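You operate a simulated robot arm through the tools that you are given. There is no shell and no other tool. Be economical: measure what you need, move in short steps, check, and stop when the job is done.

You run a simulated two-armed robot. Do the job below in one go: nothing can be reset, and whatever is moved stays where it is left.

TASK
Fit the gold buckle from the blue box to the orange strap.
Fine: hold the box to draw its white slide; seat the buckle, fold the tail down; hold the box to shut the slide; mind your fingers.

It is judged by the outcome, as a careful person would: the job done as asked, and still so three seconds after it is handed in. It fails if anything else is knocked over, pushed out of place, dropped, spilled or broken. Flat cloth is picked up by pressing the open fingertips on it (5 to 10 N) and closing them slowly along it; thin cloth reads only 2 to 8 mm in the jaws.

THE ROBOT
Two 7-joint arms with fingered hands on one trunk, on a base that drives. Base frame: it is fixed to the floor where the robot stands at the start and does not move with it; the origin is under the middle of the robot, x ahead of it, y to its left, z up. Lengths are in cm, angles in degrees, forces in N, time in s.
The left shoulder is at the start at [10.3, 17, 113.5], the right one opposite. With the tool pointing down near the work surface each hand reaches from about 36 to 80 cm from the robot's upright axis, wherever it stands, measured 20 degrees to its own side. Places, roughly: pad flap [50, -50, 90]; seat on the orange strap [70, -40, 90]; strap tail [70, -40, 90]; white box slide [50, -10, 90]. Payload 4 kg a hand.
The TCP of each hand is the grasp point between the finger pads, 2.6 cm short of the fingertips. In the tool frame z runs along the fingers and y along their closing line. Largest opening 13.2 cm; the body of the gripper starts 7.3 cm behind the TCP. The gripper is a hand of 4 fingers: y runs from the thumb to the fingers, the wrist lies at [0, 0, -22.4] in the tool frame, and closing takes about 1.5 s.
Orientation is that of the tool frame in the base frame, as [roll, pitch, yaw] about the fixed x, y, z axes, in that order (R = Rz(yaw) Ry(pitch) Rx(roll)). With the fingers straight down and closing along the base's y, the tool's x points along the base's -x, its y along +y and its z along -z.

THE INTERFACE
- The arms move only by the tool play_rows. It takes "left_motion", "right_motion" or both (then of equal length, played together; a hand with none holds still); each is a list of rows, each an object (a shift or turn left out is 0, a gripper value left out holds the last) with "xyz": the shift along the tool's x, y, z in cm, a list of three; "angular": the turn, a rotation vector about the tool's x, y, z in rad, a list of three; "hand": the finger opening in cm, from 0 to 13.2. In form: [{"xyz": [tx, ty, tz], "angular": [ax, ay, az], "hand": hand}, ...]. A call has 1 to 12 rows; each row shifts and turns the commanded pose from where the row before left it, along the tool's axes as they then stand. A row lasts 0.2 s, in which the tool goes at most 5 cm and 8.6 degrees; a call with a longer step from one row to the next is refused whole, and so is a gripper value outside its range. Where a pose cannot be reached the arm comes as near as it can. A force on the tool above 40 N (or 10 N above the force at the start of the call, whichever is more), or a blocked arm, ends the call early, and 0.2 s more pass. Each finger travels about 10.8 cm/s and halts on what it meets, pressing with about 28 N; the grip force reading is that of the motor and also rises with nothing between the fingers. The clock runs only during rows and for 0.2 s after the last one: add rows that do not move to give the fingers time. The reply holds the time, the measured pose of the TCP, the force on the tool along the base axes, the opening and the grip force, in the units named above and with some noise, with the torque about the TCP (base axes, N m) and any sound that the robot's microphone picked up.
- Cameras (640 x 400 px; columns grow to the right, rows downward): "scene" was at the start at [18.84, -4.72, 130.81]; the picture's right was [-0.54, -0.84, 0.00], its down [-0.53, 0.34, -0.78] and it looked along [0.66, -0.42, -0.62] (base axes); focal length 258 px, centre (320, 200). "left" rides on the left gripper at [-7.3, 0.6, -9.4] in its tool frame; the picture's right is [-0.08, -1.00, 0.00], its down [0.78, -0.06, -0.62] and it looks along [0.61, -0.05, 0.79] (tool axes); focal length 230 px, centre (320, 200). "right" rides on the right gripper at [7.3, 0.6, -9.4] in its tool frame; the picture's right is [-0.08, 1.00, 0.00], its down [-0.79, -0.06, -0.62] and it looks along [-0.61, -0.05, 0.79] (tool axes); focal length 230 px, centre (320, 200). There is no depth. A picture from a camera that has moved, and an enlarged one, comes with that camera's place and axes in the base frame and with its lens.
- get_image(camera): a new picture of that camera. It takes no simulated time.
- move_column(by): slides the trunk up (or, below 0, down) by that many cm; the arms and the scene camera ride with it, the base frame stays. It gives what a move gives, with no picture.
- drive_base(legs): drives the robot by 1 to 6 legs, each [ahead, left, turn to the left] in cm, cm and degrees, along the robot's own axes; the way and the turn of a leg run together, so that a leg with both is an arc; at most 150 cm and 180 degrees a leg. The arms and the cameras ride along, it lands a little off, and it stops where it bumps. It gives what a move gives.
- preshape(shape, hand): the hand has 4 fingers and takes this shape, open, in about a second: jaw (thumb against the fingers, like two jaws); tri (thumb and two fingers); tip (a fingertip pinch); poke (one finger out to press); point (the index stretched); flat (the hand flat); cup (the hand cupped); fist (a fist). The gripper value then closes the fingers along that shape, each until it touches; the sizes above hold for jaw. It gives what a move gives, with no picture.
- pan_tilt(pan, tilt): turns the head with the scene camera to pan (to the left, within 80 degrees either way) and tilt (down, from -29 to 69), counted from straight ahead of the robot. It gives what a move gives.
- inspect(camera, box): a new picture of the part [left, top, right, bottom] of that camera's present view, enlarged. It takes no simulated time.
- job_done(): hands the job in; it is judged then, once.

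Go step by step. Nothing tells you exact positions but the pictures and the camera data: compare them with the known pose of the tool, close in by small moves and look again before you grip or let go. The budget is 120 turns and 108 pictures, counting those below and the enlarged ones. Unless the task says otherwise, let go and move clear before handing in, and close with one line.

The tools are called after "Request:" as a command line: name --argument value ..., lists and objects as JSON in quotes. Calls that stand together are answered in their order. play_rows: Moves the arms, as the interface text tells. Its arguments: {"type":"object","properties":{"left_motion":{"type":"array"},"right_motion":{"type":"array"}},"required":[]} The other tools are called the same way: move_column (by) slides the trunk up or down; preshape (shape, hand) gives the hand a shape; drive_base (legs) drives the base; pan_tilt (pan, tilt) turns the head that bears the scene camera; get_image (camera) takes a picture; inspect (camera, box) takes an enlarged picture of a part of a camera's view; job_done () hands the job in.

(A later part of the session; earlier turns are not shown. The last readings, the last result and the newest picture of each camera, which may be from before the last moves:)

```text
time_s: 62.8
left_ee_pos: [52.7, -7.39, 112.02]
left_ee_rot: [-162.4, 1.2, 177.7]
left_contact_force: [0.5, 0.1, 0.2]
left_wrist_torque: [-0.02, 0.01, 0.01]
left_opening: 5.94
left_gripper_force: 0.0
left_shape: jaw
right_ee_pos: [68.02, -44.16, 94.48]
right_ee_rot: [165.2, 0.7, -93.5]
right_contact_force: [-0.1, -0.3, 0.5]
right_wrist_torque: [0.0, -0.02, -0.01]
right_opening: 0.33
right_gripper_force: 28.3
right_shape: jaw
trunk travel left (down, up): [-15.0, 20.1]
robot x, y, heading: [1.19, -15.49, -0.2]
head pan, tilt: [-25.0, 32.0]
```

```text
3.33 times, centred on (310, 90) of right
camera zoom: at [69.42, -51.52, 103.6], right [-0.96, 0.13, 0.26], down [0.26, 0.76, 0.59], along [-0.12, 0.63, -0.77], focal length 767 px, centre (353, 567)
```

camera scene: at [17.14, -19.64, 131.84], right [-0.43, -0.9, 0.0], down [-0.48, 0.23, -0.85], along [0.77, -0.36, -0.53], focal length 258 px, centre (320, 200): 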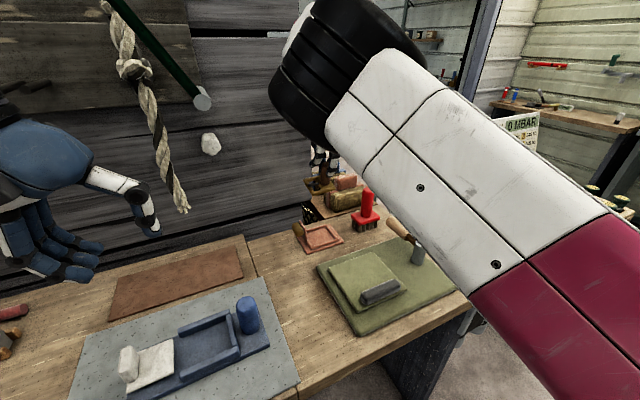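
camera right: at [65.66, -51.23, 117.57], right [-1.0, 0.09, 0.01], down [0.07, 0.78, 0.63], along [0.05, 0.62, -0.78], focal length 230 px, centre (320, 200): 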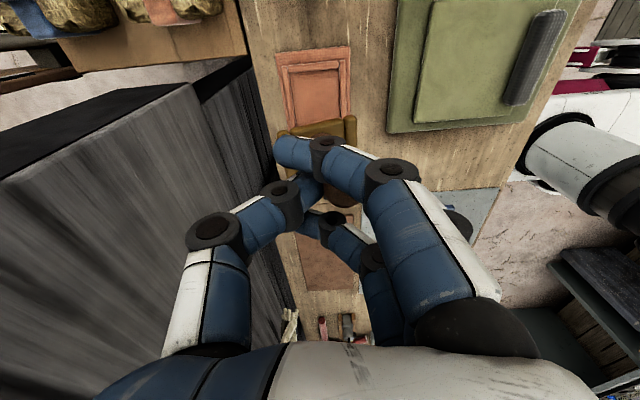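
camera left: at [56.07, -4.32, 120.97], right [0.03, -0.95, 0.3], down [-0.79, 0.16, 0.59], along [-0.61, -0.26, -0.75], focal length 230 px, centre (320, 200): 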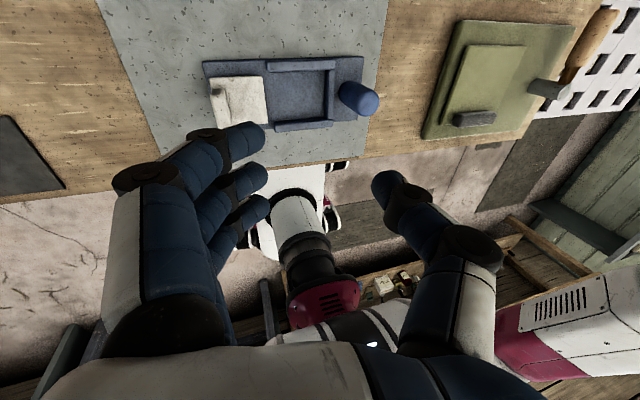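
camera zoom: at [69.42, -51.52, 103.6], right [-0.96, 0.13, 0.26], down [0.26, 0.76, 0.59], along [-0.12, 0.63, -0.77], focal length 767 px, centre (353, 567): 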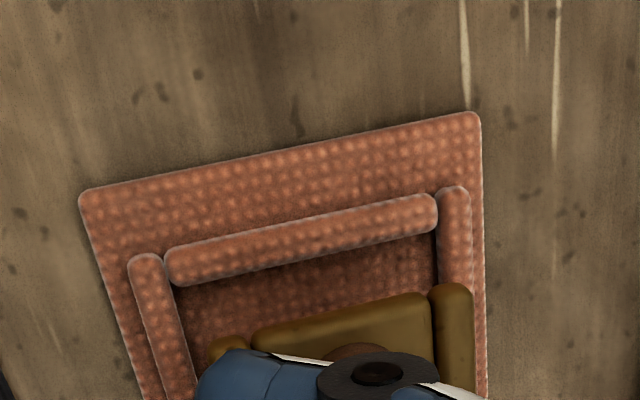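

Everything lines up. I continue lowering into the seat.

Request:
play_rows --right_motion '[{"xyz": [0, -0.13, 0.48]}, {"xyz": [0, -0.13, 0.48]}, {"xyz": [0, -0.1, 0.39]}, {"xyz": [0, -0.08, 0.29]}, {}, {}]'

Request:
inspect --camera "scene" --box '[288, 205, 352, 265]'

Request:
inspect --camera "right" --box '[230, 30, 390, 150]'

```text
time_s: 64.2
left_ee_pos: [52.73, -7.51, 112.12]
left_ee_rot: [-162.5, 1.2, 177.8]
left_contact_force: [-0.6, 0.3, -0.2]
left_wrist_torque: [0.02, 0.02, 0.0]
left_opening: 5.92
left_gripper_force: 0.0
left_shape: jaw
right_ee_pos: [67.92, -43.9, 92.72]
right_ee_rot: [165.2, 0.6, -93.6]
right_contact_force: [0.0, -0.5, -1.7]
right_wrist_torque: [-0.01, 0.01, 0.0]
right_opening: 0.3
right_gripper_force: 27.5
right_shape: jaw
trunk travel left (down, up): [-15.0, 20.1]
robot x, y, heading: [1.31, -15.86, -0.3]
head pan, tilt: [-25.0, 32.0]
```

```text
6.67 times, centred on (320, 235) of scene
camera zoom: at [21.21, -19.66, 131.82], right [-0.43, -0.9, 0.0], down [-0.48, 0.23, -0.85], along [0.77, -0.36, -0.53], focal length 1717 px, centre (320, -33)
```

zoom: 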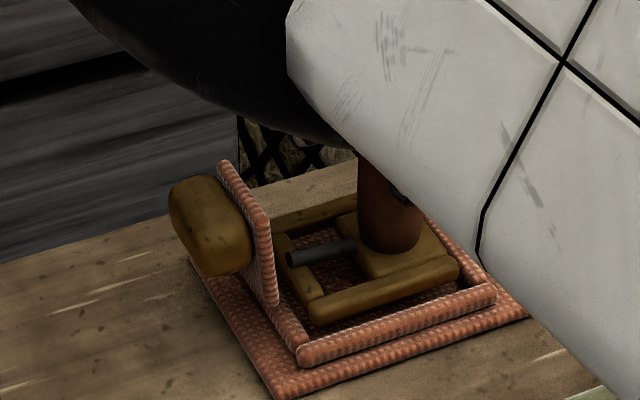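

```text
3.33 times, centred on (310, 90) of right
camera zoom: at [69.37, -51.49, 101.85], right [-0.96, 0.13, 0.26], down [0.26, 0.76, 0.59], along [-0.12, 0.63, -0.77], focal length 767 px, centre (353, 567)
```

zoom: 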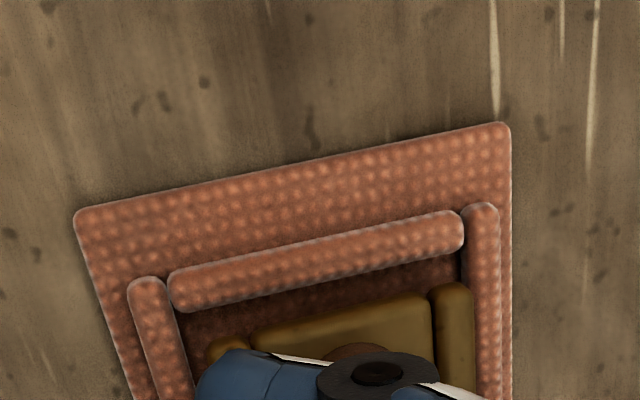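

The buckle is entering the frame well centred. I lower the last few millimetres until contact.

Request:
play_rows --right_motion '[{"xyz": [0, -0.2, 0.25]}, {"xyz": [0, -0.08, 0.29]}, {"xyz": [0, -0.05, 0.2]}, {}, {}]'

Request:
inspect --camera "scene" --box '[288, 205, 352, 265]'

```text
time_s: 65.4
left_ee_pos: [52.7, -7.37, 112.05]
left_ee_rot: [-162.4, 1.2, 177.7]
left_contact_force: [0.5, -0.3, 0.5]
left_wrist_torque: [-0.02, -0.04, 0.04]
left_opening: 5.95
left_gripper_force: 0.1
left_shape: jaw
right_ee_pos: [67.97, -43.9, 91.91]
right_ee_rot: [165.2, 0.5, -93.5]
right_contact_force: [-0.1, -1.2, -0.2]
right_wrist_torque: [0.03, 0.0, 0.01]
right_opening: 0.32
right_gripper_force: 27.7
right_shape: jaw
trunk travel left (down, up): [-15.0, 20.1]
robot x, y, heading: [1.31, -15.89, -0.8]
head pan, tilt: [-25.0, 32.0]
```

```text
6.67 times, centred on (320, 235) of scene
camera zoom: at [21.2, -19.66, 131.82], right [-0.43, -0.9, 0.0], down [-0.48, 0.23, -0.85], along [0.77, -0.36, -0.53], focal length 1717 px, centre (320, -33)
```

zoom: 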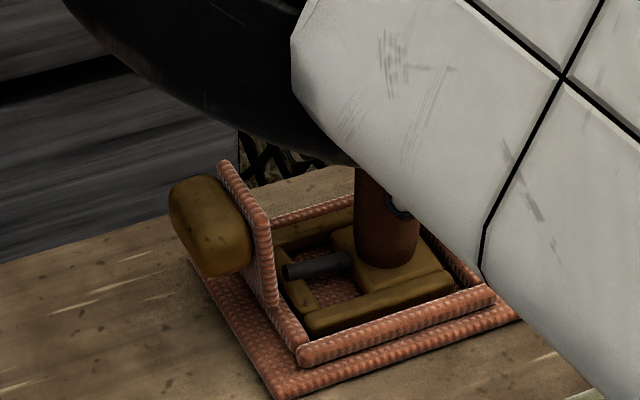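

Request:
play_rows --right_motion '[{"xyz": [0.15, -0.05, 0.2]}, {"xyz": [0, -0.05, 0.2]}, {"xyz": [0, -0.05, 0.15]}, {}, {}]'

Request:
inspect --camera "scene" --box '[288, 205, 352, 265]'

```text
time_s: 66.6
left_ee_pos: [52.66, -7.3, 112.07]
left_ee_rot: [-162.3, 1.3, 177.8]
left_contact_force: [0.2, 0.1, -0.5]
left_wrist_torque: [-0.02, 0.02, -0.02]
left_opening: 5.95
left_gripper_force: 0.1
left_shape: jaw
right_ee_pos: [68.01, -44.03, 91.47]
right_ee_rot: [165.2, 0.5, -93.5]
right_contact_force: [7.1, 0.4, 18.1]
right_wrist_torque: [0.05, 0.33, -0.02]
right_opening: 0.42
right_gripper_force: 28.4
right_shape: jaw
trunk travel left (down, up): [-15.0, 20.1]
robot x, y, heading: [1.34, -15.62, -0.6]
head pan, tilt: [-25.0, 32.0]
```

```text
6.67 times, centred on (320, 235) of scene
camera zoom: at [21.12, -19.57, 131.86], right [-0.43, -0.9, 0.0], down [-0.48, 0.23, -0.85], along [0.77, -0.36, -0.53], focal length 1717 px, centre (320, -33)
```

zoom: 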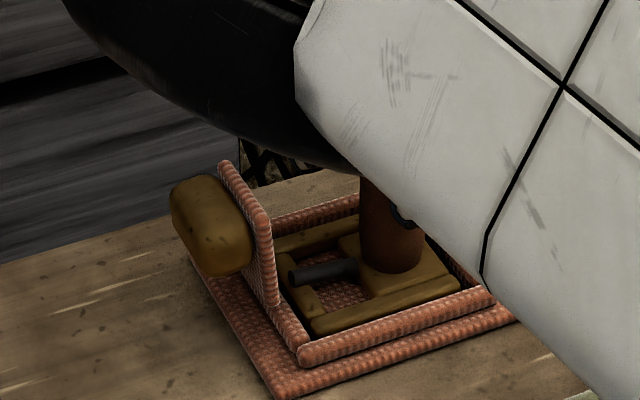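

Contact is made and the buckle is down inside the seat. I release and lift straight up.

Request:
play_rows --right_motion '[{"xyz": [0, 0.03, -0.1]}, {"hand": 2}, {"hand": 3.5}, {"hand": 5}, {"hand": 7}, {}, {"xyz": [0, 0.37, -1.45]}, {"xyz": [0, 0.5, -1.94]}, {"xyz": [0, 0.63, -2.4]}, {"xyz": [0, 0.75, -2.9]}, {"xyz": [0, 0.75, -2.9]}, {}]'

Request:
inspect --camera "right" --box '[200, 0, 420, 180]'

Request:
inspect --camera "scene" --box '[280, 195, 360, 265]'

```text
time_s: 69.2
left_ee_pos: [52.77, -7.38, 112.09]
left_ee_rot: [-162.3, 1.3, 177.7]
left_contact_force: [-0.8, 0.8, -0.1]
left_wrist_torque: [-0.02, 0.0, -0.04]
left_opening: 5.96
left_gripper_force: 0.0
left_shape: jaw
right_ee_pos: [68.17, -44.12, 103.31]
right_ee_rot: [165.2, 0.6, -93.6]
right_contact_force: [0.1, -0.5, -0.6]
right_wrist_torque: [-0.01, -0.01, -0.03]
right_opening: 6.92
right_gripper_force: 0.0
right_shape: jaw
trunk travel left (down, up): [-15.0, 20.1]
robot x, y, heading: [1.38, -15.7, -0.1]
head pan, tilt: [-25.0, 32.0]
```

```text
2.22 times, centred on (310, 90) of right
camera zoom: at [69.69, -51.66, 112.47], right [-0.96, 0.13, 0.26], down [0.26, 0.76, 0.59], along [-0.12, 0.63, -0.77], focal length 511 px, centre (342, 444)
```

zoom: 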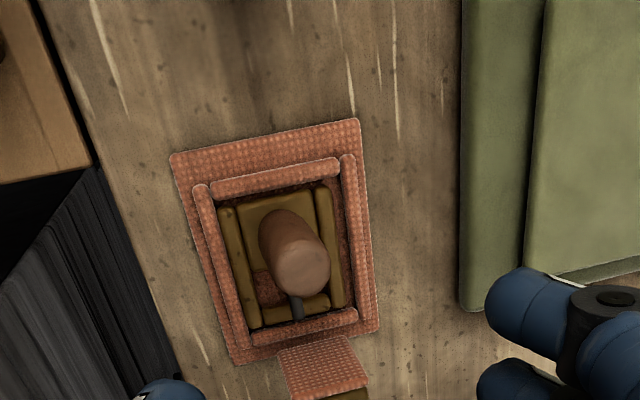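

```text
5.71 times, centred on (320, 230) of scene
camera zoom: at [21.24, -19.65, 131.81], right [-0.43, -0.9, 0.0], down [-0.48, 0.23, -0.85], along [0.77, -0.36, -0.53], focal length 1472 px, centre (320, 29)
```

zoom: 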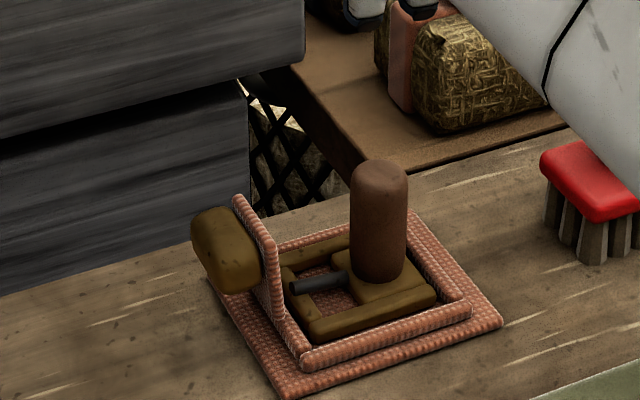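

The buckle is seated flat in the frame. Next I straighten the right hand, move it to the +y side of the tail at height, and shape it to poke.

Request:
play_rows --right_motion '[{"angular": [0.13, 0, 0]}, {"angular": [0.125, 0, 0]}, {"xyz": [0, 0, -1]}, {"xyz": [-2.5, 0, 0]}, {"xyz": [-2.5, 0, 0]}, {"xyz": [-2.5, 0, 0]}, {"xyz": [-2.5, 0, 0]}, {"xyz": [-1.5, 0, 0]}, {}]'

Request:
preshape --shape "poke" --hand "right"

Request:
get_image --camera "right"

Request:
get_image --camera "scene"

```text
time_s: 71.4
left_ee_pos: [52.69, -7.44, 112.02]
left_ee_rot: [-162.4, 1.4, 177.5]
left_contact_force: [0.1, 0.1, 0.6]
left_wrist_torque: [0.0, 0.01, -0.02]
left_opening: 5.93
left_gripper_force: 0.1
left_shape: jaw
right_ee_pos: [69.1, -35.97, 104.51]
right_ee_rot: [179.0, 3.3, -97.2]
right_contact_force: [0.8, 0.0, -0.4]
right_wrist_torque: [0.02, 0.0, 0.01]
right_opening: 6.96
right_gripper_force: 0.1
right_shape: jaw
trunk travel left (down, up): [-15.0, 20.1]
robot x, y, heading: [1.37, -15.67, -0.3]
head pan, tilt: [-25.0, 32.0]
stopped in row 9 (right hand): the arm was blocked; the commanded pose is now the measured one
```

```text
time_s: 72.3
left_ee_pos: [52.75, -7.45, 112.12]
left_ee_rot: [-162.3, 1.1, 177.7]
left_contact_force: [-0.2, -0.8, 0.0]
left_wrist_torque: [0.02, -0.03, 0.01]
left_opening: 5.94
left_gripper_force: 0.2
left_shape: jaw
right_ee_pos: [69.12, -35.94, 104.49]
right_ee_rot: [179.1, 3.2, -97.2]
right_contact_force: [-0.1, -0.5, -0.2]
right_wrist_torque: [0.04, 0.0, 0.02]
right_opening: 0.0
right_gripper_force: 0.0
right_shape: poke
trunk travel left (down, up): [-15.0, 20.1]
robot x, y, heading: [1.7, -16.03, -0.3]
head pan, tilt: [-25.0, 32.0]
```

```text
32 pictures are left
camera right: at [67.75, -43.69, 113.42], right [-0.98, 0.2, 0.02], down [0.16, 0.73, 0.66], along [0.12, 0.65, -0.75], focal length 230 px, centre (320, 200)
```

right: 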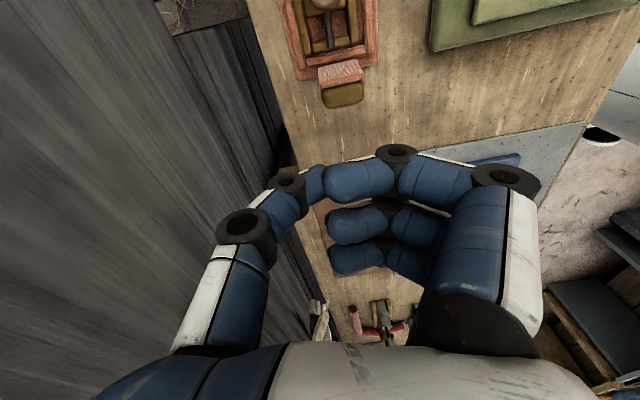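

```text
31 pictures are left
camera scene: at [21.2, -19.66, 131.82], right [-0.43, -0.9, 0.0], down [-0.48, 0.23, -0.85], along [0.77, -0.36, -0.53], focal length 258 px, centre (320, 200)
```

scene: 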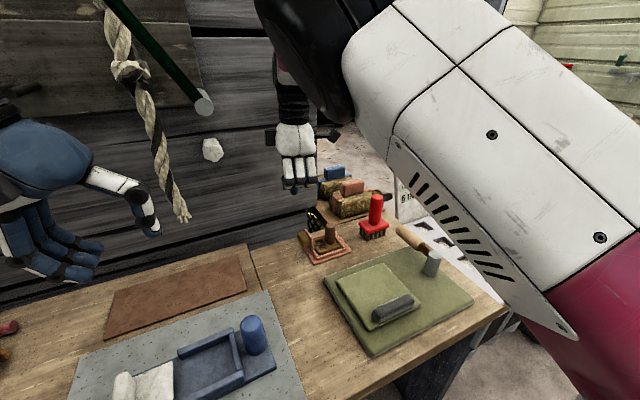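

The arm is crowding the head again at this yaw, and the poke shape is not useful here. I go back toward -y, turn the hand to its natural yaw (closing along y) with fingers closed as a pusher, then shift the base left.

Request:
play_rows --right_motion '[{"xyz": [2.5, 0.3, -0.8]}, {"xyz": [2.5, 0.3, -0.8]}, {"xyz": [2.5, 0.3, -0.4]}, {"xyz": [2.5, 0.3, 0]}, {"xyz": [1.5, 0.3, 0]}, {}]'

Request:
play_rows --right_motion '[{"angular": [0, 0, 0.145]}, {"angular": [0, 0, 0.145]}, {"angular": [0, 0, 0.145]}, {"angular": [0, 0, 0.145]}, {"angular": [0, 0, 0.145]}, {"angular": [0, 0, 0.145]}, {"angular": [0, 0, 0.145]}, {"angular": [0, 0, 0.145]}, {"angular": [0, 0, 0.145]}, {"angular": [0, 0, 0.14]}, {}]'

Request:
preshape --shape "jaw" --hand "right"

Request:
play_rows --right_motion '[{"hand": 8}, {"hand": 4}, {"hand": 0}, {"hand": 0}, {}, {}]'

Request:
drive_base --legs '[[0, 12, 0]]'

```text
time_s: 73.7
left_ee_pos: [52.68, -7.45, 112.07]
left_ee_rot: [-162.4, 1.2, 177.8]
left_contact_force: [1.3, -0.3, -0.6]
left_wrist_torque: [-0.02, 0.0, -0.01]
left_opening: 5.93
left_gripper_force: 0.0
left_shape: jaw
right_ee_pos: [65.97, -47.11, 105.93]
right_ee_rot: [179.1, 2.9, -96.8]
right_contact_force: [-0.3, -0.2, 0.1]
right_wrist_torque: [0.03, 0.01, 0.03]
right_opening: 0.02
right_gripper_force: 0.1
right_shape: poke
trunk travel left (down, up): [-15.0, 20.1]
robot x, y, heading: [1.47, -15.95, -0.6]
head pan, tilt: [-25.0, 32.0]
```

```text
time_s: 76.3
left_ee_pos: [52.73, -7.41, 112.11]
left_ee_rot: [-162.5, 1.3, 177.5]
left_contact_force: [-0.2, -0.3, -0.1]
left_wrist_torque: [0.0, 0.04, -0.02]
left_opening: 5.94
left_gripper_force: 0.0
left_shape: jaw
right_ee_pos: [65.78, -50.03, 106.0]
right_ee_rot: [175.0, -0.2, 176.8]
right_contact_force: [-0.9, -0.5, -0.4]
right_wrist_torque: [-0.03, -0.01, 0.03]
right_opening: 0.03
right_gripper_force: 0.1
right_shape: poke
trunk travel left (down, up): [-15.0, 20.1]
robot x, y, heading: [1.64, -15.62, -0.4]
head pan, tilt: [-25.0, 32.0]
stopped in row 11 (right hand): the arm was blocked; the commanded pose is now the measured one
```

```text
time_s: 77.2
left_ee_pos: [52.71, -7.39, 112.12]
left_ee_rot: [-162.4, 1.2, 177.8]
left_contact_force: [0.3, -0.6, 1.1]
left_wrist_torque: [0.02, 0.0, 0.02]
left_opening: 5.96
left_gripper_force: 0.0
left_shape: jaw
right_ee_pos: [65.79, -49.93, 106.07]
right_ee_rot: [175.1, -0.1, 176.9]
right_contact_force: [0.2, -0.1, 0.4]
right_wrist_torque: [0.02, 0.01, 0.0]
right_opening: 13.2
right_gripper_force: 0.0
right_shape: jaw
trunk travel left (down, up): [-15.0, 20.1]
robot x, y, heading: [1.65, -15.69, -0.2]
head pan, tilt: [-25.0, 32.0]
```

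```text
time_s: 78.6
left_ee_pos: [52.67, -7.32, 112.12]
left_ee_rot: [-162.4, 1.3, 177.6]
left_contact_force: [0.0, 0.2, 0.6]
left_wrist_torque: [0.01, -0.01, -0.05]
left_opening: 5.96
left_gripper_force: 0.1
left_shape: jaw
right_ee_pos: [65.76, -49.95, 106.05]
right_ee_rot: [175.0, 0.0, 177.0]
right_contact_force: [0.3, -0.3, 0.0]
right_wrist_torque: [-0.02, 0.0, -0.01]
right_opening: 0.0
right_gripper_force: 27.8
right_shape: jaw
trunk travel left (down, up): [-15.0, 20.1]
robot x, y, heading: [1.47, -15.68, -0.5]
head pan, tilt: [-25.0, 32.0]
```

```text
time_s: 80.3
left_ee_pos: [52.79, 4.68, 111.98]
left_ee_rot: [-162.4, 1.2, 177.6]
left_contact_force: [0.1, 1.2, 0.3]
left_wrist_torque: [0.0, -0.01, -0.03]
left_opening: 5.96
left_gripper_force: 0.1
left_shape: jaw
right_ee_pos: [65.85, -37.9, 106.07]
right_ee_rot: [174.9, 0.0, 176.9]
right_contact_force: [0.4, 0.5, -0.1]
right_wrist_torque: [0.02, 0.0, 0.01]
right_opening: 0.03
right_gripper_force: 27.4
right_shape: jaw
trunk travel left (down, up): [-15.0, 20.1]
robot x, y, heading: [1.74, -3.71, -0.3]
head pan, tilt: [-25.0, 32.0]
```

Now I move the closed fingers to the +y side of the knob at height and look.

Request:
play_rows --right_motion '[{"xyz": [-0.4, 2, 0]}, {"xyz": [-0.3, 2, 0]}, {"xyz": [0, 2, 0.5]}, {"xyz": [0, 0.8, 2]}, {"xyz": [0, 0.2, 2]}, {}]'

Request:
get_image --camera "right"

Request:
inspect --camera "scene" --box '[240, 100, 440, 270]'

```text
time_s: 81.9
left_ee_pos: [52.94, 4.65, 112.14]
left_ee_rot: [-162.4, 1.3, 177.6]
left_contact_force: [-0.4, 0.1, 0.0]
left_wrist_torque: [0.02, -0.01, 0.0]
left_opening: 5.95
left_gripper_force: 0.0
left_shape: jaw
right_ee_pos: [66.57, -33.64, 101.55]
right_ee_rot: [172.9, -0.6, 173.3]
right_contact_force: [-0.7, -0.4, -0.6]
right_wrist_torque: [0.02, -0.01, -0.01]
right_opening: 0.01
right_gripper_force: 27.8
right_shape: jaw
trunk travel left (down, up): [-15.0, 20.1]
robot x, y, heading: [1.73, -3.55, -0.3]
head pan, tilt: [-25.0, 32.0]
stopped in row 6 (right hand): the arm was blocked; the commanded pose is now the measured one
```

```text
30 pictures are left
camera right: at [59.45, -33.43, 110.99], right [0.19, 0.97, 0.12], down [0.77, -0.23, 0.6], along [0.61, -0.02, -0.79], focal length 230 px, centre (320, 200)
```

right: 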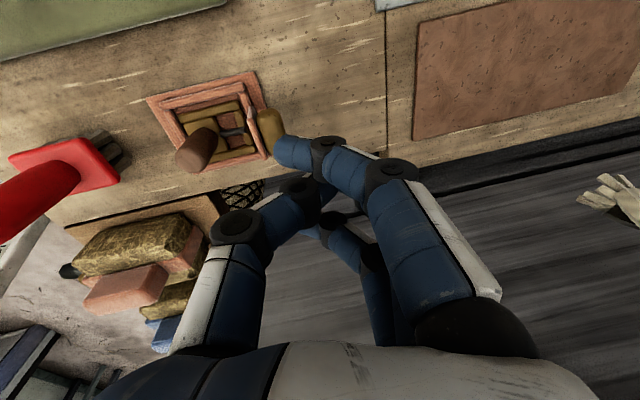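

```text
2.35 times, centred on (340, 185) of scene
camera zoom: at [21.28, -7.7, 131.82], right [-0.43, -0.9, 0.0], down [-0.48, 0.23, -0.85], along [0.77, -0.36, -0.53], focal length 606 px, centre (273, 235)
```

zoom: 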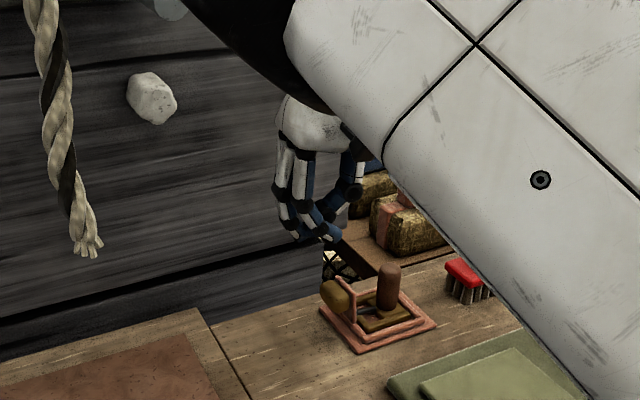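

The arm is still crowding. I tilt the hand so the wrist leans to -y, as worked before, then continue.

Request:
play_rows --right_motion '[{"angular": [-0.11, 0, 0.03]}, {"angular": [-0.11, 0, 0.03]}, {"angular": [-0.11, 0, 0.03]}, {"xyz": [0, 0.8, 0]}, {"xyz": [0, 0.8, 0]}, {"xyz": [0, 0.8, 0]}, {}]'

```text
time_s: 83.5
left_ee_pos: [52.79, 4.69, 112.05]
left_ee_rot: [-162.3, 1.3, 177.5]
left_contact_force: [0.3, 0.7, 0.8]
left_wrist_torque: [0.0, -0.01, 0.0]
left_opening: 5.93
left_gripper_force: 0.0
left_shape: jaw
right_ee_pos: [67.02, -31.22, 102.51]
right_ee_rot: [154.4, -2.0, 168.7]
right_contact_force: [-0.3, 0.1, 0.3]
right_wrist_torque: [-0.02, 0.0, -0.02]
right_opening: 0.0
right_gripper_force: 28.2
right_shape: jaw
trunk travel left (down, up): [-15.0, 20.1]
robot x, y, heading: [1.72, -3.78, -0.6]
head pan, tilt: [-25.0, 32.0]
```

The tilt frees the arm. I descend vertically beside the knob on its +y side and look.

Request:
play_rows --right_motion '[{"xyz": [-0.07, -0.9, 1.9]}, {"xyz": [-0.07, -0.9, 1.9]}, {"xyz": [-0.07, -0.9, 1.9]}, {"xyz": [-0.07, -0.9, 1.9]}, {"xyz": [-0.07, -0.85, 1.8]}, {}]'

Request:
get_image --camera "right"

Request:
inspect --camera "scene" --box '[290, 160, 410, 260]'

```text
time_s: 84.9
left_ee_pos: [52.76, 4.66, 112.12]
left_ee_rot: [-162.4, 1.3, 177.6]
left_contact_force: [0.2, 0.1, -0.5]
left_wrist_torque: [0.01, -0.03, 0.02]
left_opening: 5.94
left_gripper_force: 0.0
left_shape: jaw
right_ee_pos: [67.17, -31.16, 92.19]
right_ee_rot: [154.4, -2.0, 168.8]
right_contact_force: [0.3, -0.2, -0.4]
right_wrist_torque: [0.01, 0.0, 0.01]
right_opening: 0.0
right_gripper_force: 27.7
right_shape: jaw
trunk travel left (down, up): [-15.0, 20.1]
robot x, y, heading: [1.49, -3.7, -0.4]
head pan, tilt: [-25.0, 32.0]
```

```text
28 pictures are left
camera right: at [59.61, -33.22, 101.06], right [0.27, 0.86, 0.43], down [0.72, -0.47, 0.5], along [0.64, 0.18, -0.75], focal length 230 px, centre (320, 200)
```

right: 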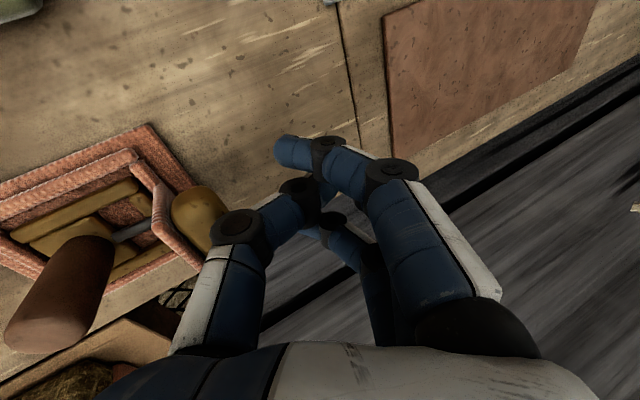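

```text
4.00 times, centred on (350, 210) of scene
camera zoom: at [21.24, -7.65, 131.84], right [-0.43, -0.9, 0.0], down [-0.48, 0.23, -0.85], along [0.77, -0.36, -0.53], focal length 1030 px, centre (200, 160)
```

zoom: 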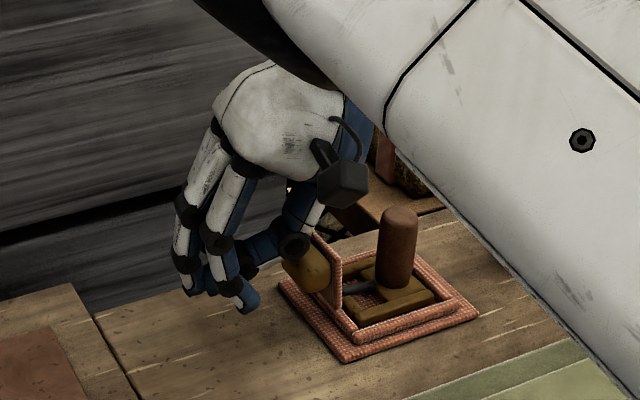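

The thumb side is just next to the knob. I push toward -y in small steps.

Request:
play_rows --right_motion '[{"xyz": [-0.1, -0.44, -0.21]}, {"xyz": [-0.1, -0.44, -0.21]}, {"xyz": [-0.1, -0.44, -0.21]}, {"xyz": [-0.1, -0.44, -0.21]}, {"xyz": [-0.1, -0.44, -0.21]}, {}]'

Request:
inspect --camera "scene" --box '[290, 160, 410, 260]'

```text
time_s: 86.3
left_ee_pos: [52.82, 4.79, 112.0]
left_ee_rot: [-162.3, 1.2, 177.7]
left_contact_force: [0.2, 0.0, -0.2]
left_wrist_torque: [-0.01, -0.01, 0.03]
left_opening: 5.95
left_gripper_force: 0.0
left_shape: jaw
right_ee_pos: [67.1, -33.56, 92.12]
right_ee_rot: [154.5, -1.8, 168.8]
right_contact_force: [0.9, 3.2, 4.9]
right_wrist_torque: [-0.06, 0.04, 0.0]
right_opening: 0.0
right_gripper_force: 28.2
right_shape: jaw
trunk travel left (down, up): [-15.0, 20.1]
robot x, y, heading: [1.52, -3.6, -0.3]
head pan, tilt: [-25.0, 32.0]
```

```text
4.00 times, centred on (350, 210) of scene
camera zoom: at [21.23, -7.59, 131.84], right [-0.43, -0.9, 0.0], down [-0.48, 0.23, -0.85], along [0.77, -0.36, -0.53], focal length 1030 px, centre (200, 160)
```

zoom: 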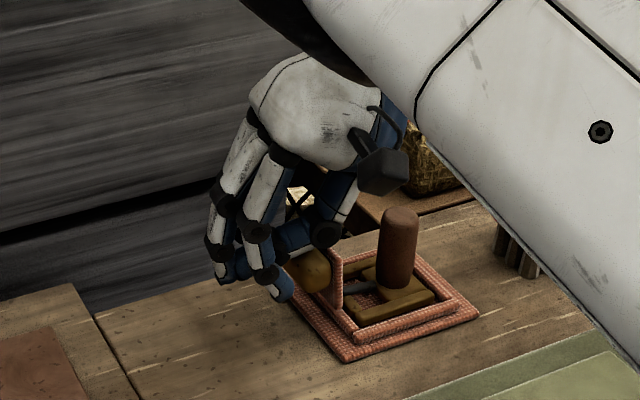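

Contact is light and the tail is still upright. I continue pushing.

Request:
play_rows --right_motion '[{"xyz": [-0.1, -0.44, -0.21]}, {"xyz": [-0.1, -0.44, -0.21]}, {"xyz": [-0.1, -0.44, -0.21]}, {"xyz": [-0.1, -0.44, -0.21]}, {}]'

Request:
inspect --camera "scene" --box '[290, 160, 410, 260]'

```text
time_s: 87.5
left_ee_pos: [52.43, 4.87, 112.28]
left_ee_rot: [-162.3, 1.4, 177.7]
left_contact_force: [-0.1, 0.4, 0.9]
left_wrist_torque: [0.01, 0.03, 0.02]
left_opening: 5.94
left_gripper_force: 0.1
left_shape: jaw
right_ee_pos: [67.04, -35.47, 92.54]
right_ee_rot: [154.5, -1.7, 168.8]
right_contact_force: [-5.0, 7.2, 26.2]
right_wrist_torque: [-0.34, 0.02, -0.04]
right_opening: 0.0
right_gripper_force: 27.5
right_shape: jaw
trunk travel left (down, up): [-15.0, 20.1]
robot x, y, heading: [1.5, -3.94, -0.2]
head pan, tilt: [-25.0, 32.0]
```

```text
4.00 times, centred on (350, 210) of scene
camera zoom: at [20.95, -7.46, 131.91], right [-0.43, -0.9, 0.0], down [-0.48, 0.23, -0.85], along [0.77, -0.36, -0.53], focal length 1030 px, centre (200, 160)
```

zoom: 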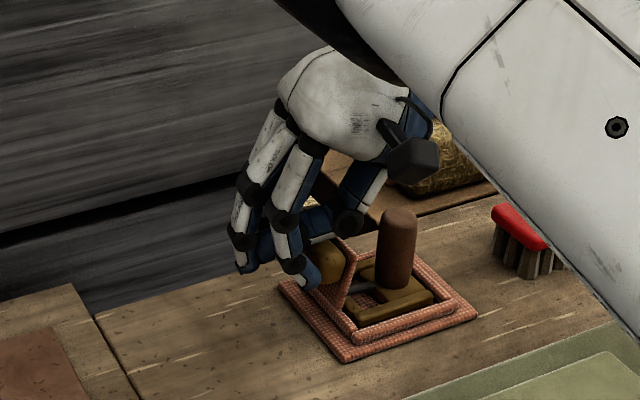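

The tail is folding, about 25° so far, but the thumb bears down on the knob. I rise about 1 cm while pushing further.

Request:
play_rows --right_motion '[{"xyz": [0, 0.22, -0.45]}, {"xyz": [-0.05, 0.0, -0.55]}, {"xyz": [-0.1, -0.3, -0.45]}, {"xyz": [-0.1, -0.44, -0.21]}, {"xyz": [-0.1, -0.44, -0.21]}, {}]'

Request:
inspect --camera "scene" --box '[290, 160, 410, 260]'

```text
time_s: 88.9
left_ee_pos: [52.88, 4.58, 112.07]
left_ee_rot: [-162.3, 1.3, 177.6]
left_contact_force: [-0.4, 0.3, -0.2]
left_wrist_torque: [0.01, 0.02, 0.03]
left_opening: 5.93
left_gripper_force: 0.1
left_shape: jaw
right_ee_pos: [67.3, -37.24, 93.48]
right_ee_rot: [154.4, -1.9, 168.7]
right_contact_force: [-0.1, 0.4, 0.9]
right_wrist_torque: [-0.03, 0.02, -0.02]
right_opening: 0.0
right_gripper_force: 28.3
right_shape: jaw
trunk travel left (down, up): [-15.0, 20.1]
robot x, y, heading: [1.88, -4.21, -0.8]
head pan, tilt: [-25.0, 32.0]
```

```text
4.00 times, centred on (350, 210) of scene
camera zoom: at [21.27, -7.65, 131.82], right [-0.43, -0.9, 0.0], down [-0.48, 0.23, -0.85], along [0.77, -0.36, -0.53], focal length 1030 px, centre (200, 160)
```

zoom: 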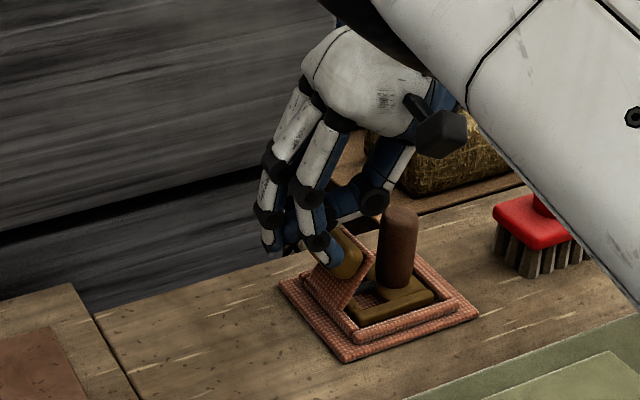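

The tail is past 50°. I now press down and slightly further, keeping the thumb off the stem.

Request:
play_rows --right_motion '[{"xyz": [-0.08, -0.47, 0.1]}, {"xyz": [-0.05, -0.35, 0.35]}, {"xyz": [-0.02, -0.22, 0.45]}, {"xyz": [0, -0.15, 0.3]}, {}]'

Request:
inspect --camera "scene" --box '[290, 160, 410, 260]'

```text
time_s: 90.1
left_ee_pos: [52.76, 4.62, 112.1]
left_ee_rot: [-162.4, 1.2, 177.6]
left_contact_force: [0.7, 0.1, 0.2]
left_wrist_torque: [-0.02, 0.02, 0.04]
left_opening: 5.93
left_gripper_force: 0.0
left_shape: jaw
right_ee_pos: [67.11, -37.94, 91.8]
right_ee_rot: [154.3, -2.1, 168.7]
right_contact_force: [1.6, 0.4, -0.6]
right_wrist_torque: [0.02, -0.02, 0.01]
right_opening: 0.0
right_gripper_force: 27.1
right_shape: jaw
trunk travel left (down, up): [-15.0, 20.1]
robot x, y, heading: [1.43, -3.51, -0.2]
head pan, tilt: [-25.0, 32.0]
```

```text
4.00 times, centred on (350, 210) of scene
camera zoom: at [21.31, -7.66, 131.79], right [-0.43, -0.9, 0.0], down [-0.48, 0.23, -0.85], along [0.77, -0.36, -0.53], focal length 1030 px, centre (200, 160)
```

zoom: 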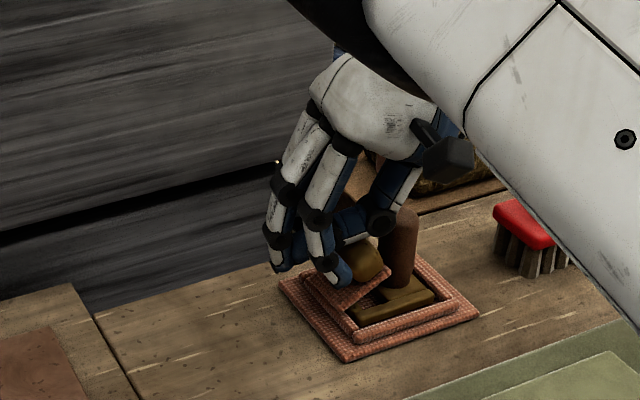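

The tail is nearly down, with the knob close to the stem. I rise and switch to a pointing finger to press the knob down without touching the stem.

Request:
play_rows --right_motion '[{"xyz": [0, 0.6, -0.6]}, {"xyz": [0, 0.8, -1.4]}, {"xyz": [0, 0.8, -1.8]}, {"xyz": [0, 0.86, -1.8]}, {"xyz": [0, 0.86, -1.8]}, {}]'

Request:
preshape --shape "point" --hand "right"

Request:
get_image --camera "right"

Request:
inspect --camera "scene" --box '[280, 130, 420, 260]'

```text
time_s: 91.5
left_ee_pos: [52.64, 4.6, 112.01]
left_ee_rot: [-162.4, 1.3, 177.7]
left_contact_force: [0.4, 0.0, 0.4]
left_wrist_torque: [-0.02, 0.01, -0.01]
left_opening: 5.95
left_gripper_force: 0.2
left_shape: jaw
right_ee_pos: [67.51, -37.48, 100.19]
right_ee_rot: [154.3, -1.9, 168.7]
right_contact_force: [0.1, 0.9, 0.1]
right_wrist_torque: [0.0, -0.01, 0.04]
right_opening: 0.0
right_gripper_force: 28.2
right_shape: jaw
trunk travel left (down, up): [-15.0, 20.1]
robot x, y, heading: [1.61, -3.68, -0.2]
head pan, tilt: [-25.0, 32.0]
```

```text
time_s: 92.4
left_ee_pos: [52.74, 4.59, 112.08]
left_ee_rot: [-162.3, 1.2, 177.6]
left_contact_force: [-0.1, -0.6, -1.2]
left_wrist_torque: [0.0, 0.03, 0.03]
left_opening: 5.96
left_gripper_force: 0.0
left_shape: jaw
right_ee_pos: [67.5, -37.49, 100.31]
right_ee_rot: [154.4, -1.9, 168.7]
right_contact_force: [0.7, 0.1, -0.3]
right_wrist_torque: [-0.02, -0.01, -0.01]
right_opening: 12.6
right_gripper_force: 0.2
right_shape: point
trunk travel left (down, up): [-15.0, 20.1]
robot x, y, heading: [1.81, -3.53, -0.2]
head pan, tilt: [-25.0, 32.0]
```

```text
22 pictures are left
camera right: at [60.03, -39.66, 109.23], right [0.27, 0.86, 0.43], down [0.72, -0.47, 0.5], along [0.64, 0.18, -0.75], focal length 230 px, centre (320, 200)
```

right: 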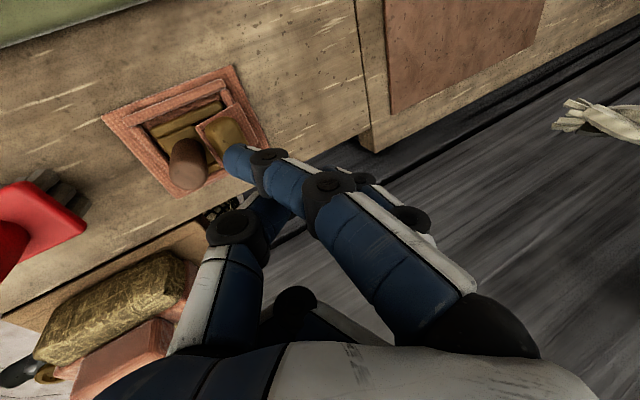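

```text
3.08 times, centred on (350, 195) of scene
camera zoom: at [21.27, -7.66, 131.82], right [-0.43, -0.9, 0.0], down [-0.48, 0.23, -0.85], along [0.77, -0.36, -0.53], focal length 792 px, centre (228, 215)
```

zoom: 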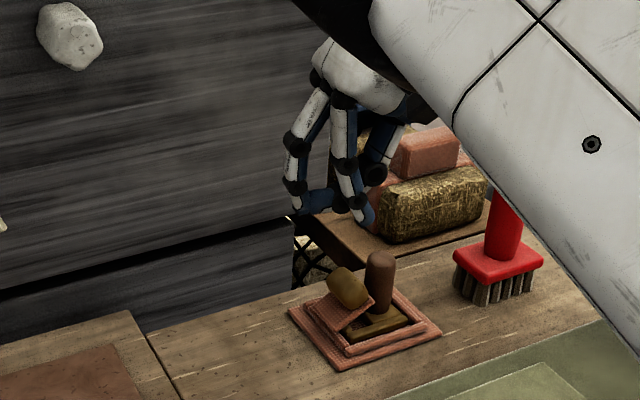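

The index tip is at about (65, -40.4, 97) and the knob near (66.8, -40.4). I shift +2 cm in x and lower, watching the force.

Request:
play_rows --right_motion '[{"xyz": [-1.0, 0.33, 0.12]}, {"xyz": [-0.9, 0.32, 0.12]}, {"xyz": [-0.05, -0.6, 1.26]}, {"xyz": [-0.05, -0.6, 1.26]}, {"xyz": [-0.05, -0.6, 1.26]}, {"xyz": [-0.02, -0.26, 0.54]}, {"xyz": [-0.02, -0.26, 0.54]}, {}]'

Request:
inspect --camera "scene" --box '[290, 160, 410, 260]'

```text
time_s: 94.2
left_ee_pos: [52.8, 4.6, 112.14]
left_ee_rot: [-162.4, 1.3, 177.6]
left_contact_force: [0.4, 0.4, -0.3]
left_wrist_torque: [0.03, 0.0, 0.0]
left_opening: 5.94
left_gripper_force: 0.1
left_shape: jaw
right_ee_pos: [69.59, -37.24, 94.7]
right_ee_rot: [154.4, -2.0, 168.7]
right_contact_force: [0.1, -0.5, 0.2]
right_wrist_torque: [-0.01, -0.03, -0.02]
right_opening: 12.6
right_gripper_force: 0.1
right_shape: point
trunk travel left (down, up): [-15.0, 20.1]
robot x, y, heading: [2.01, -3.51, -0.9]
head pan, tilt: [-25.0, 32.0]
```

```text
4.00 times, centred on (350, 210) of scene
camera zoom: at [21.26, -7.65, 131.83], right [-0.43, -0.9, 0.0], down [-0.48, 0.23, -0.85], along [0.77, -0.36, -0.53], focal length 1030 px, centre (200, 160)
```

zoom: 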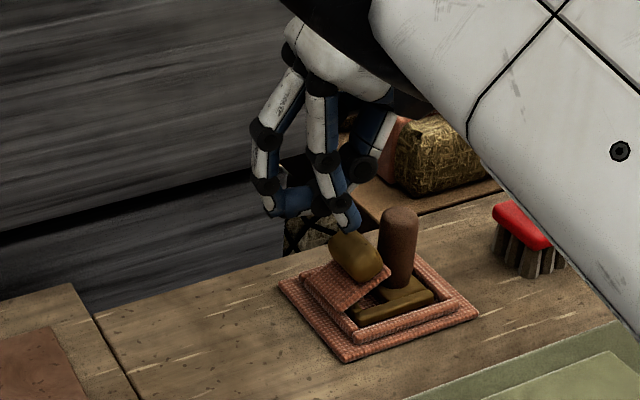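

The tip is just above the knob. I press down slowly.

Request:
play_rows --right_motion '[{"xyz": [-0.02, -0.22, 0.45]}, {"xyz": [-0.02, -0.22, 0.45]}, {"xyz": [-0.02, -0.22, 0.45]}, {}]'

Request:
inspect --camera "scene" --box '[290, 160, 410, 260]'

```text
time_s: 95.2
left_ee_pos: [52.75, 4.59, 112.08]
left_ee_rot: [-162.4, 1.3, 177.5]
left_contact_force: [-0.4, 0.3, 0.1]
left_wrist_torque: [0.03, -0.03, 0.0]
left_opening: 5.93
left_gripper_force: 0.1
left_shape: jaw
right_ee_pos: [69.65, -37.38, 93.26]
right_ee_rot: [154.3, -1.9, 168.7]
right_contact_force: [-0.1, 0.2, 1.5]
right_wrist_torque: [-0.01, 0.06, 0.0]
right_opening: 12.64
right_gripper_force: 0.0
right_shape: point
trunk travel left (down, up): [-15.0, 20.1]
robot x, y, heading: [1.31, -3.74, -0.8]
head pan, tilt: [-25.0, 32.0]
```

```text
4.00 times, centred on (350, 210) of scene
camera zoom: at [21.25, -7.64, 131.83], right [-0.43, -0.9, 0.0], down [-0.48, 0.23, -0.85], along [0.77, -0.36, -0.53], focal length 1030 px, centre (200, 160)
```

zoom: 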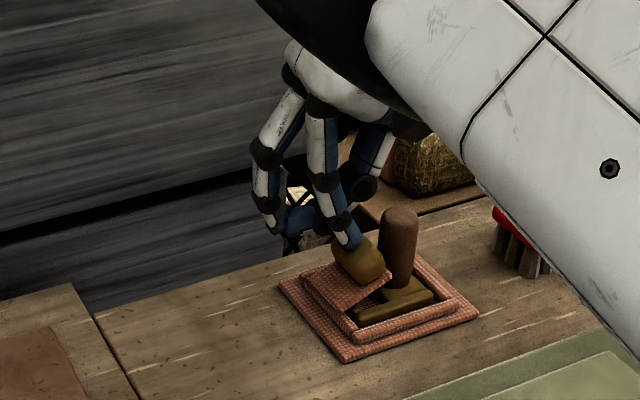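

The tail is yielding. I press further.

Request:
play_rows --right_motion '[{"xyz": [-0.05, -0.3, 0.4]}, {"xyz": [-0.02, -0.22, 0.45]}, {"xyz": [-0.02, -0.22, 0.45]}, {}]'

Request:
inspect --camera "scene" --box '[290, 160, 410, 260]'

```text
time_s: 96.2
left_ee_pos: [52.72, 4.69, 112.17]
left_ee_rot: [-162.3, 1.3, 177.7]
left_contact_force: [-0.6, -0.1, -0.5]
left_wrist_torque: [-0.03, 0.0, 0.0]
left_opening: 5.93
left_gripper_force: 0.1
left_shape: jaw
right_ee_pos: [69.6, -37.35, 92.19]
right_ee_rot: [154.4, -1.7, 168.7]
right_contact_force: [3.2, 2.9, 20.4]
right_wrist_torque: [-0.5, 0.4, -0.01]
right_opening: 12.61
right_gripper_force: 0.0
right_shape: point
trunk travel left (down, up): [-15.0, 20.1]
robot x, y, heading: [1.76, -3.6, -0.3]
head pan, tilt: [-25.0, 32.0]
```

```text
4.00 times, centred on (350, 210) of scene
camera zoom: at [21.09, -7.51, 131.9], right [-0.43, -0.9, 0.0], down [-0.48, 0.23, -0.85], along [0.77, -0.36, -0.53], focal length 1030 px, centre (200, 160)
```

zoom: 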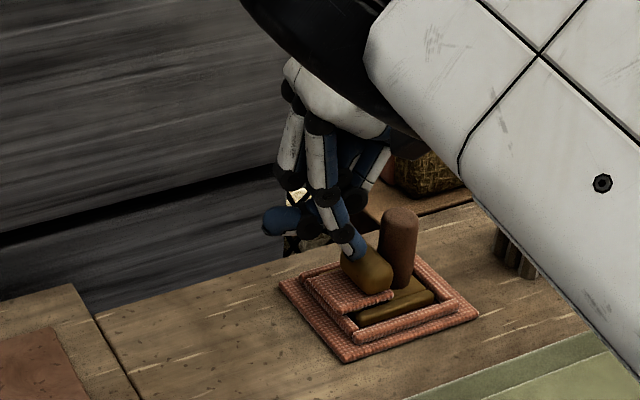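

The tail lies flat with firm contact. I lift off and check it stays.

Request:
play_rows --right_motion '[{"xyz": [0.02, 0.43, -0.9]}, {"xyz": [0.05, 0.86, -1.8]}, {"xyz": [0.05, 0.86, -1.8]}, {"xyz": [0.05, 0.86, -1.8]}, {"xyz": [0.05, 0.86, -1.8]}, {"xyz": [0.05, 0.86, -1.8]}, {}]'

Request:
inspect --camera "scene" --box '[310, 200, 390, 260]'

```text
time_s: 97.8
left_ee_pos: [52.8, 4.56, 111.98]
left_ee_rot: [-162.4, 1.2, 177.6]
left_contact_force: [0.1, -1.2, -0.2]
left_wrist_torque: [0.04, -0.01, -0.01]
left_opening: 5.97
left_gripper_force: 0.0
left_shape: jaw
right_ee_pos: [69.73, -37.47, 102.85]
right_ee_rot: [154.4, -2.1, 168.7]
right_contact_force: [0.3, -0.1, 0.7]
right_wrist_torque: [0.03, 0.04, 0.06]
right_opening: 12.61
right_gripper_force: 0.1
right_shape: point
trunk travel left (down, up): [-15.0, 20.1]
robot x, y, heading: [1.53, -3.71, -0.4]
head pan, tilt: [-25.0, 32.0]
```

```text
6.67 times, centred on (350, 230) of scene
camera zoom: at [21.3, -7.66, 131.81], right [-0.43, -0.9, 0.0], down [-0.48, 0.23, -0.85], along [0.77, -0.36, -0.53], focal length 1717 px, centre (120, 0)
```

zoom: 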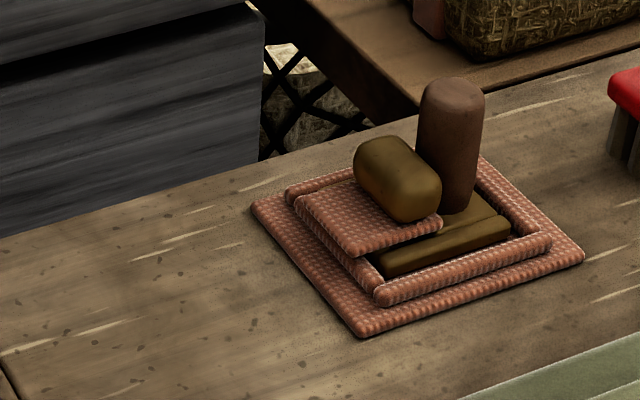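

The buckle is seated and the tail is flat over it. Now I shut the slide, starting by backing the right hand off and driving back in front of the box.

Request:
play_rows --right_motion '[{"xyz": [1.7, -1.5, -1.2]}, {"xyz": [1.7, -1.5, -1.2]}, {"xyz": [1.7, -1.5, -1.2]}, {"xyz": [1.6, -1.5, -1.2]}, {}]'

Request:
drive_base --legs '[[-13.5, 0, 0], [0, 3.7, 0]]'

Request:
preshape --shape "jaw" --hand "right"

Request:
play_rows --right_motion '[{"angular": [0.13, 0, 0], "hand": 9}, {"angular": [0.13, 0, 0]}, {"angular": [0.13, 0, 0]}, {"angular": [0.05, 0, 0]}, {}]'

Request:
play_rows --right_motion '[{"angular": [0, 0, -0.1427]}, {"angular": [0, 0, -0.1427]}, {"angular": [0, 0, -0.1427]}, {"angular": [0, 0, -0.1427]}, {"angular": [0, 0, -0.1427]}, {"angular": [0, 0, -0.1427]}, {"angular": [0, 0, -0.1427]}, {"angular": [0, 0, -0.1427]}, {"angular": [0, 0, -0.1427]}, {"angular": [0, 0, -0.1427]}, {"angular": [0, 0, -0.1427]}, {"angular": [0, 0, -0.1427]}]'

Request:
play_rows --right_motion '[{"angular": [0, -0.13, 0]}, {"angular": [0, -0.13, 0]}, {"angular": [0, -0.13, 0]}, {}]'

Request:
pan_tilt --pan -5 --tilt 30

Request:
get_image --camera "scene"

```text
time_s: 99.0
left_ee_pos: [52.83, 4.75, 112.02]
left_ee_rot: [-162.4, 1.2, 177.7]
left_contact_force: [-0.1, -0.5, -0.6]
left_wrist_torque: [0.0, 0.03, 0.02]
left_opening: 5.93
left_gripper_force: 0.1
left_shape: jaw
right_ee_pos: [61.77, -43.4, 104.92]
right_ee_rot: [154.4, -2.0, 168.6]
right_contact_force: [0.8, 0.3, 0.1]
right_wrist_torque: [0.02, 0.02, 0.01]
right_opening: 12.64
right_gripper_force: 0.0
right_shape: point
trunk travel left (down, up): [-15.0, 20.1]
robot x, y, heading: [1.69, -3.52, -0.2]
head pan, tilt: [-25.0, 32.0]
```

```text
time_s: 101.0
left_ee_pos: [39.09, 8.52, 112.09]
left_ee_rot: [-162.4, 1.3, 177.7]
left_contact_force: [-0.5, -0.3, -0.1]
left_wrist_torque: [-0.01, 0.0, 0.03]
left_opening: 5.97
left_gripper_force: 0.0
left_shape: jaw
right_ee_pos: [48.18, -39.53, 104.86]
right_ee_rot: [154.4, -2.0, 168.8]
right_contact_force: [0.5, -0.2, -0.3]
right_wrist_torque: [0.01, 0.03, 0.01]
right_opening: 12.59
right_gripper_force: 0.1
right_shape: point
trunk travel left (down, up): [-15.0, 20.1]
robot x, y, heading: [-12.09, 0.15, -0.3]
head pan, tilt: [-25.0, 32.0]
```

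```text
time_s: 101.9
left_ee_pos: [39.17, 8.49, 112.01]
left_ee_rot: [-162.3, 1.3, 177.7]
left_contact_force: [-0.9, 0.8, 0.2]
left_wrist_torque: [0.02, 0.03, 0.03]
left_opening: 5.94
left_gripper_force: 0.1
left_shape: jaw
right_ee_pos: [48.24, -39.64, 104.83]
right_ee_rot: [154.4, -2.0, 168.9]
right_contact_force: [-0.2, 0.4, 0.3]
right_wrist_torque: [0.02, -0.03, 0.0]
right_opening: 13.19
right_gripper_force: 0.1
right_shape: jaw
trunk travel left (down, up): [-15.0, 20.1]
robot x, y, heading: [-11.9, -0.11, -0.3]
head pan, tilt: [-25.0, 32.0]
```

```text
time_s: 103.1
left_ee_pos: [39.18, 8.48, 112.04]
left_ee_rot: [-162.4, 1.3, 177.8]
left_contact_force: [-0.4, -0.2, 0.1]
left_wrist_torque: [-0.04, 0.01, -0.02]
left_opening: 5.95
left_gripper_force: 0.0
left_shape: jaw
right_ee_pos: [48.15, -39.68, 104.69]
right_ee_rot: [179.5, -2.0, 168.6]
right_contact_force: [-0.2, 0.2, 0.5]
right_wrist_torque: [0.0, -0.04, 0.0]
right_opening: 9.04
right_gripper_force: 0.2
right_shape: jaw
trunk travel left (down, up): [-15.0, 20.1]
robot x, y, heading: [-12.44, 0.3, -0.4]
head pan, tilt: [-25.0, 32.0]
```

```text
time_s: 105.7
left_ee_pos: [39.17, 8.49, 112.0]
left_ee_rot: [-162.4, 1.3, 177.7]
left_contact_force: [-0.3, -0.5, 0.0]
left_wrist_torque: [0.0, 0.01, 0.02]
left_opening: 5.97
left_gripper_force: 0.0
left_shape: jaw
right_ee_pos: [48.23, -39.53, 104.68]
right_ee_rot: [178.1, 0.7, -92.8]
right_contact_force: [0.2, 0.2, 0.2]
right_wrist_torque: [-0.03, -0.02, 0.03]
right_opening: 9.03
right_gripper_force: 0.1
right_shape: jaw
trunk travel left (down, up): [-15.0, 20.1]
robot x, y, heading: [-11.8, 0.36, -0.3]
head pan, tilt: [-25.0, 32.0]
```

```text
time_s: 106.7
left_ee_pos: [39.14, 8.55, 112.07]
left_ee_rot: [-162.4, 1.4, 177.7]
left_contact_force: [-1.1, 0.7, -0.1]
left_wrist_torque: [-0.03, 0.0, -0.01]
left_opening: 5.95
left_gripper_force: 0.1
left_shape: jaw
right_ee_pos: [48.25, -39.51, 104.83]
right_ee_rot: [177.9, 23.1, -93.7]
right_contact_force: [-0.3, -0.2, 0.7]
right_wrist_torque: [-0.01, 0.01, -0.03]
right_opening: 9.03
right_gripper_force: 0.1
right_shape: jaw
trunk travel left (down, up): [-15.0, 20.1]
robot x, y, heading: [-11.92, -0.09, -0.4]
head pan, tilt: [-25.0, 32.0]
```

```text
time_s: 107.5
left_ee_pos: [39.33, 8.53, 111.98]
left_ee_rot: [-162.4, 1.3, 177.7]
left_contact_force: [-0.2, -0.5, 0.2]
left_wrist_torque: [-0.03, -0.01, 0.0]
left_opening: 5.96
left_gripper_force: 0.1
left_shape: jaw
right_ee_pos: [48.23, -39.54, 104.8]
right_ee_rot: [177.9, 23.0, -93.9]
right_contact_force: [-1.1, -0.5, 0.7]
right_wrist_torque: [0.03, -0.01, -0.01]
right_opening: 9.03
right_gripper_force: 0.1
right_shape: jaw
trunk travel left (down, up): [-15.0, 20.1]
robot x, y, heading: [-12.25, 0.2, -0.2]
head pan, tilt: [-5.0, 30.0]
```

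```text
16 pictures are left
camera scene: at [8.56, -0.87, 132.14], right [-0.09, -1.0, 0.0], down [-0.5, 0.05, -0.87], along [0.86, -0.08, -0.5], focal length 258 px, centre (320, 200)
```

scene: 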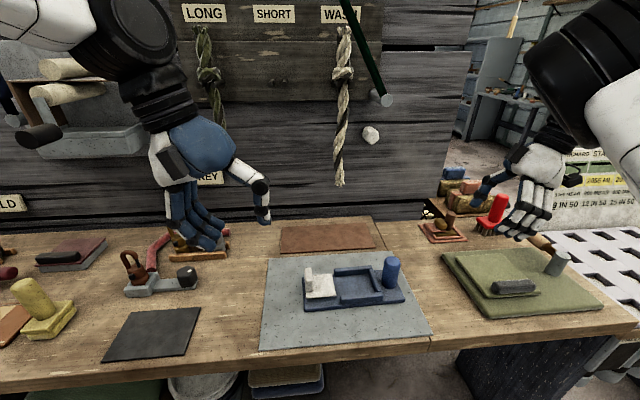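

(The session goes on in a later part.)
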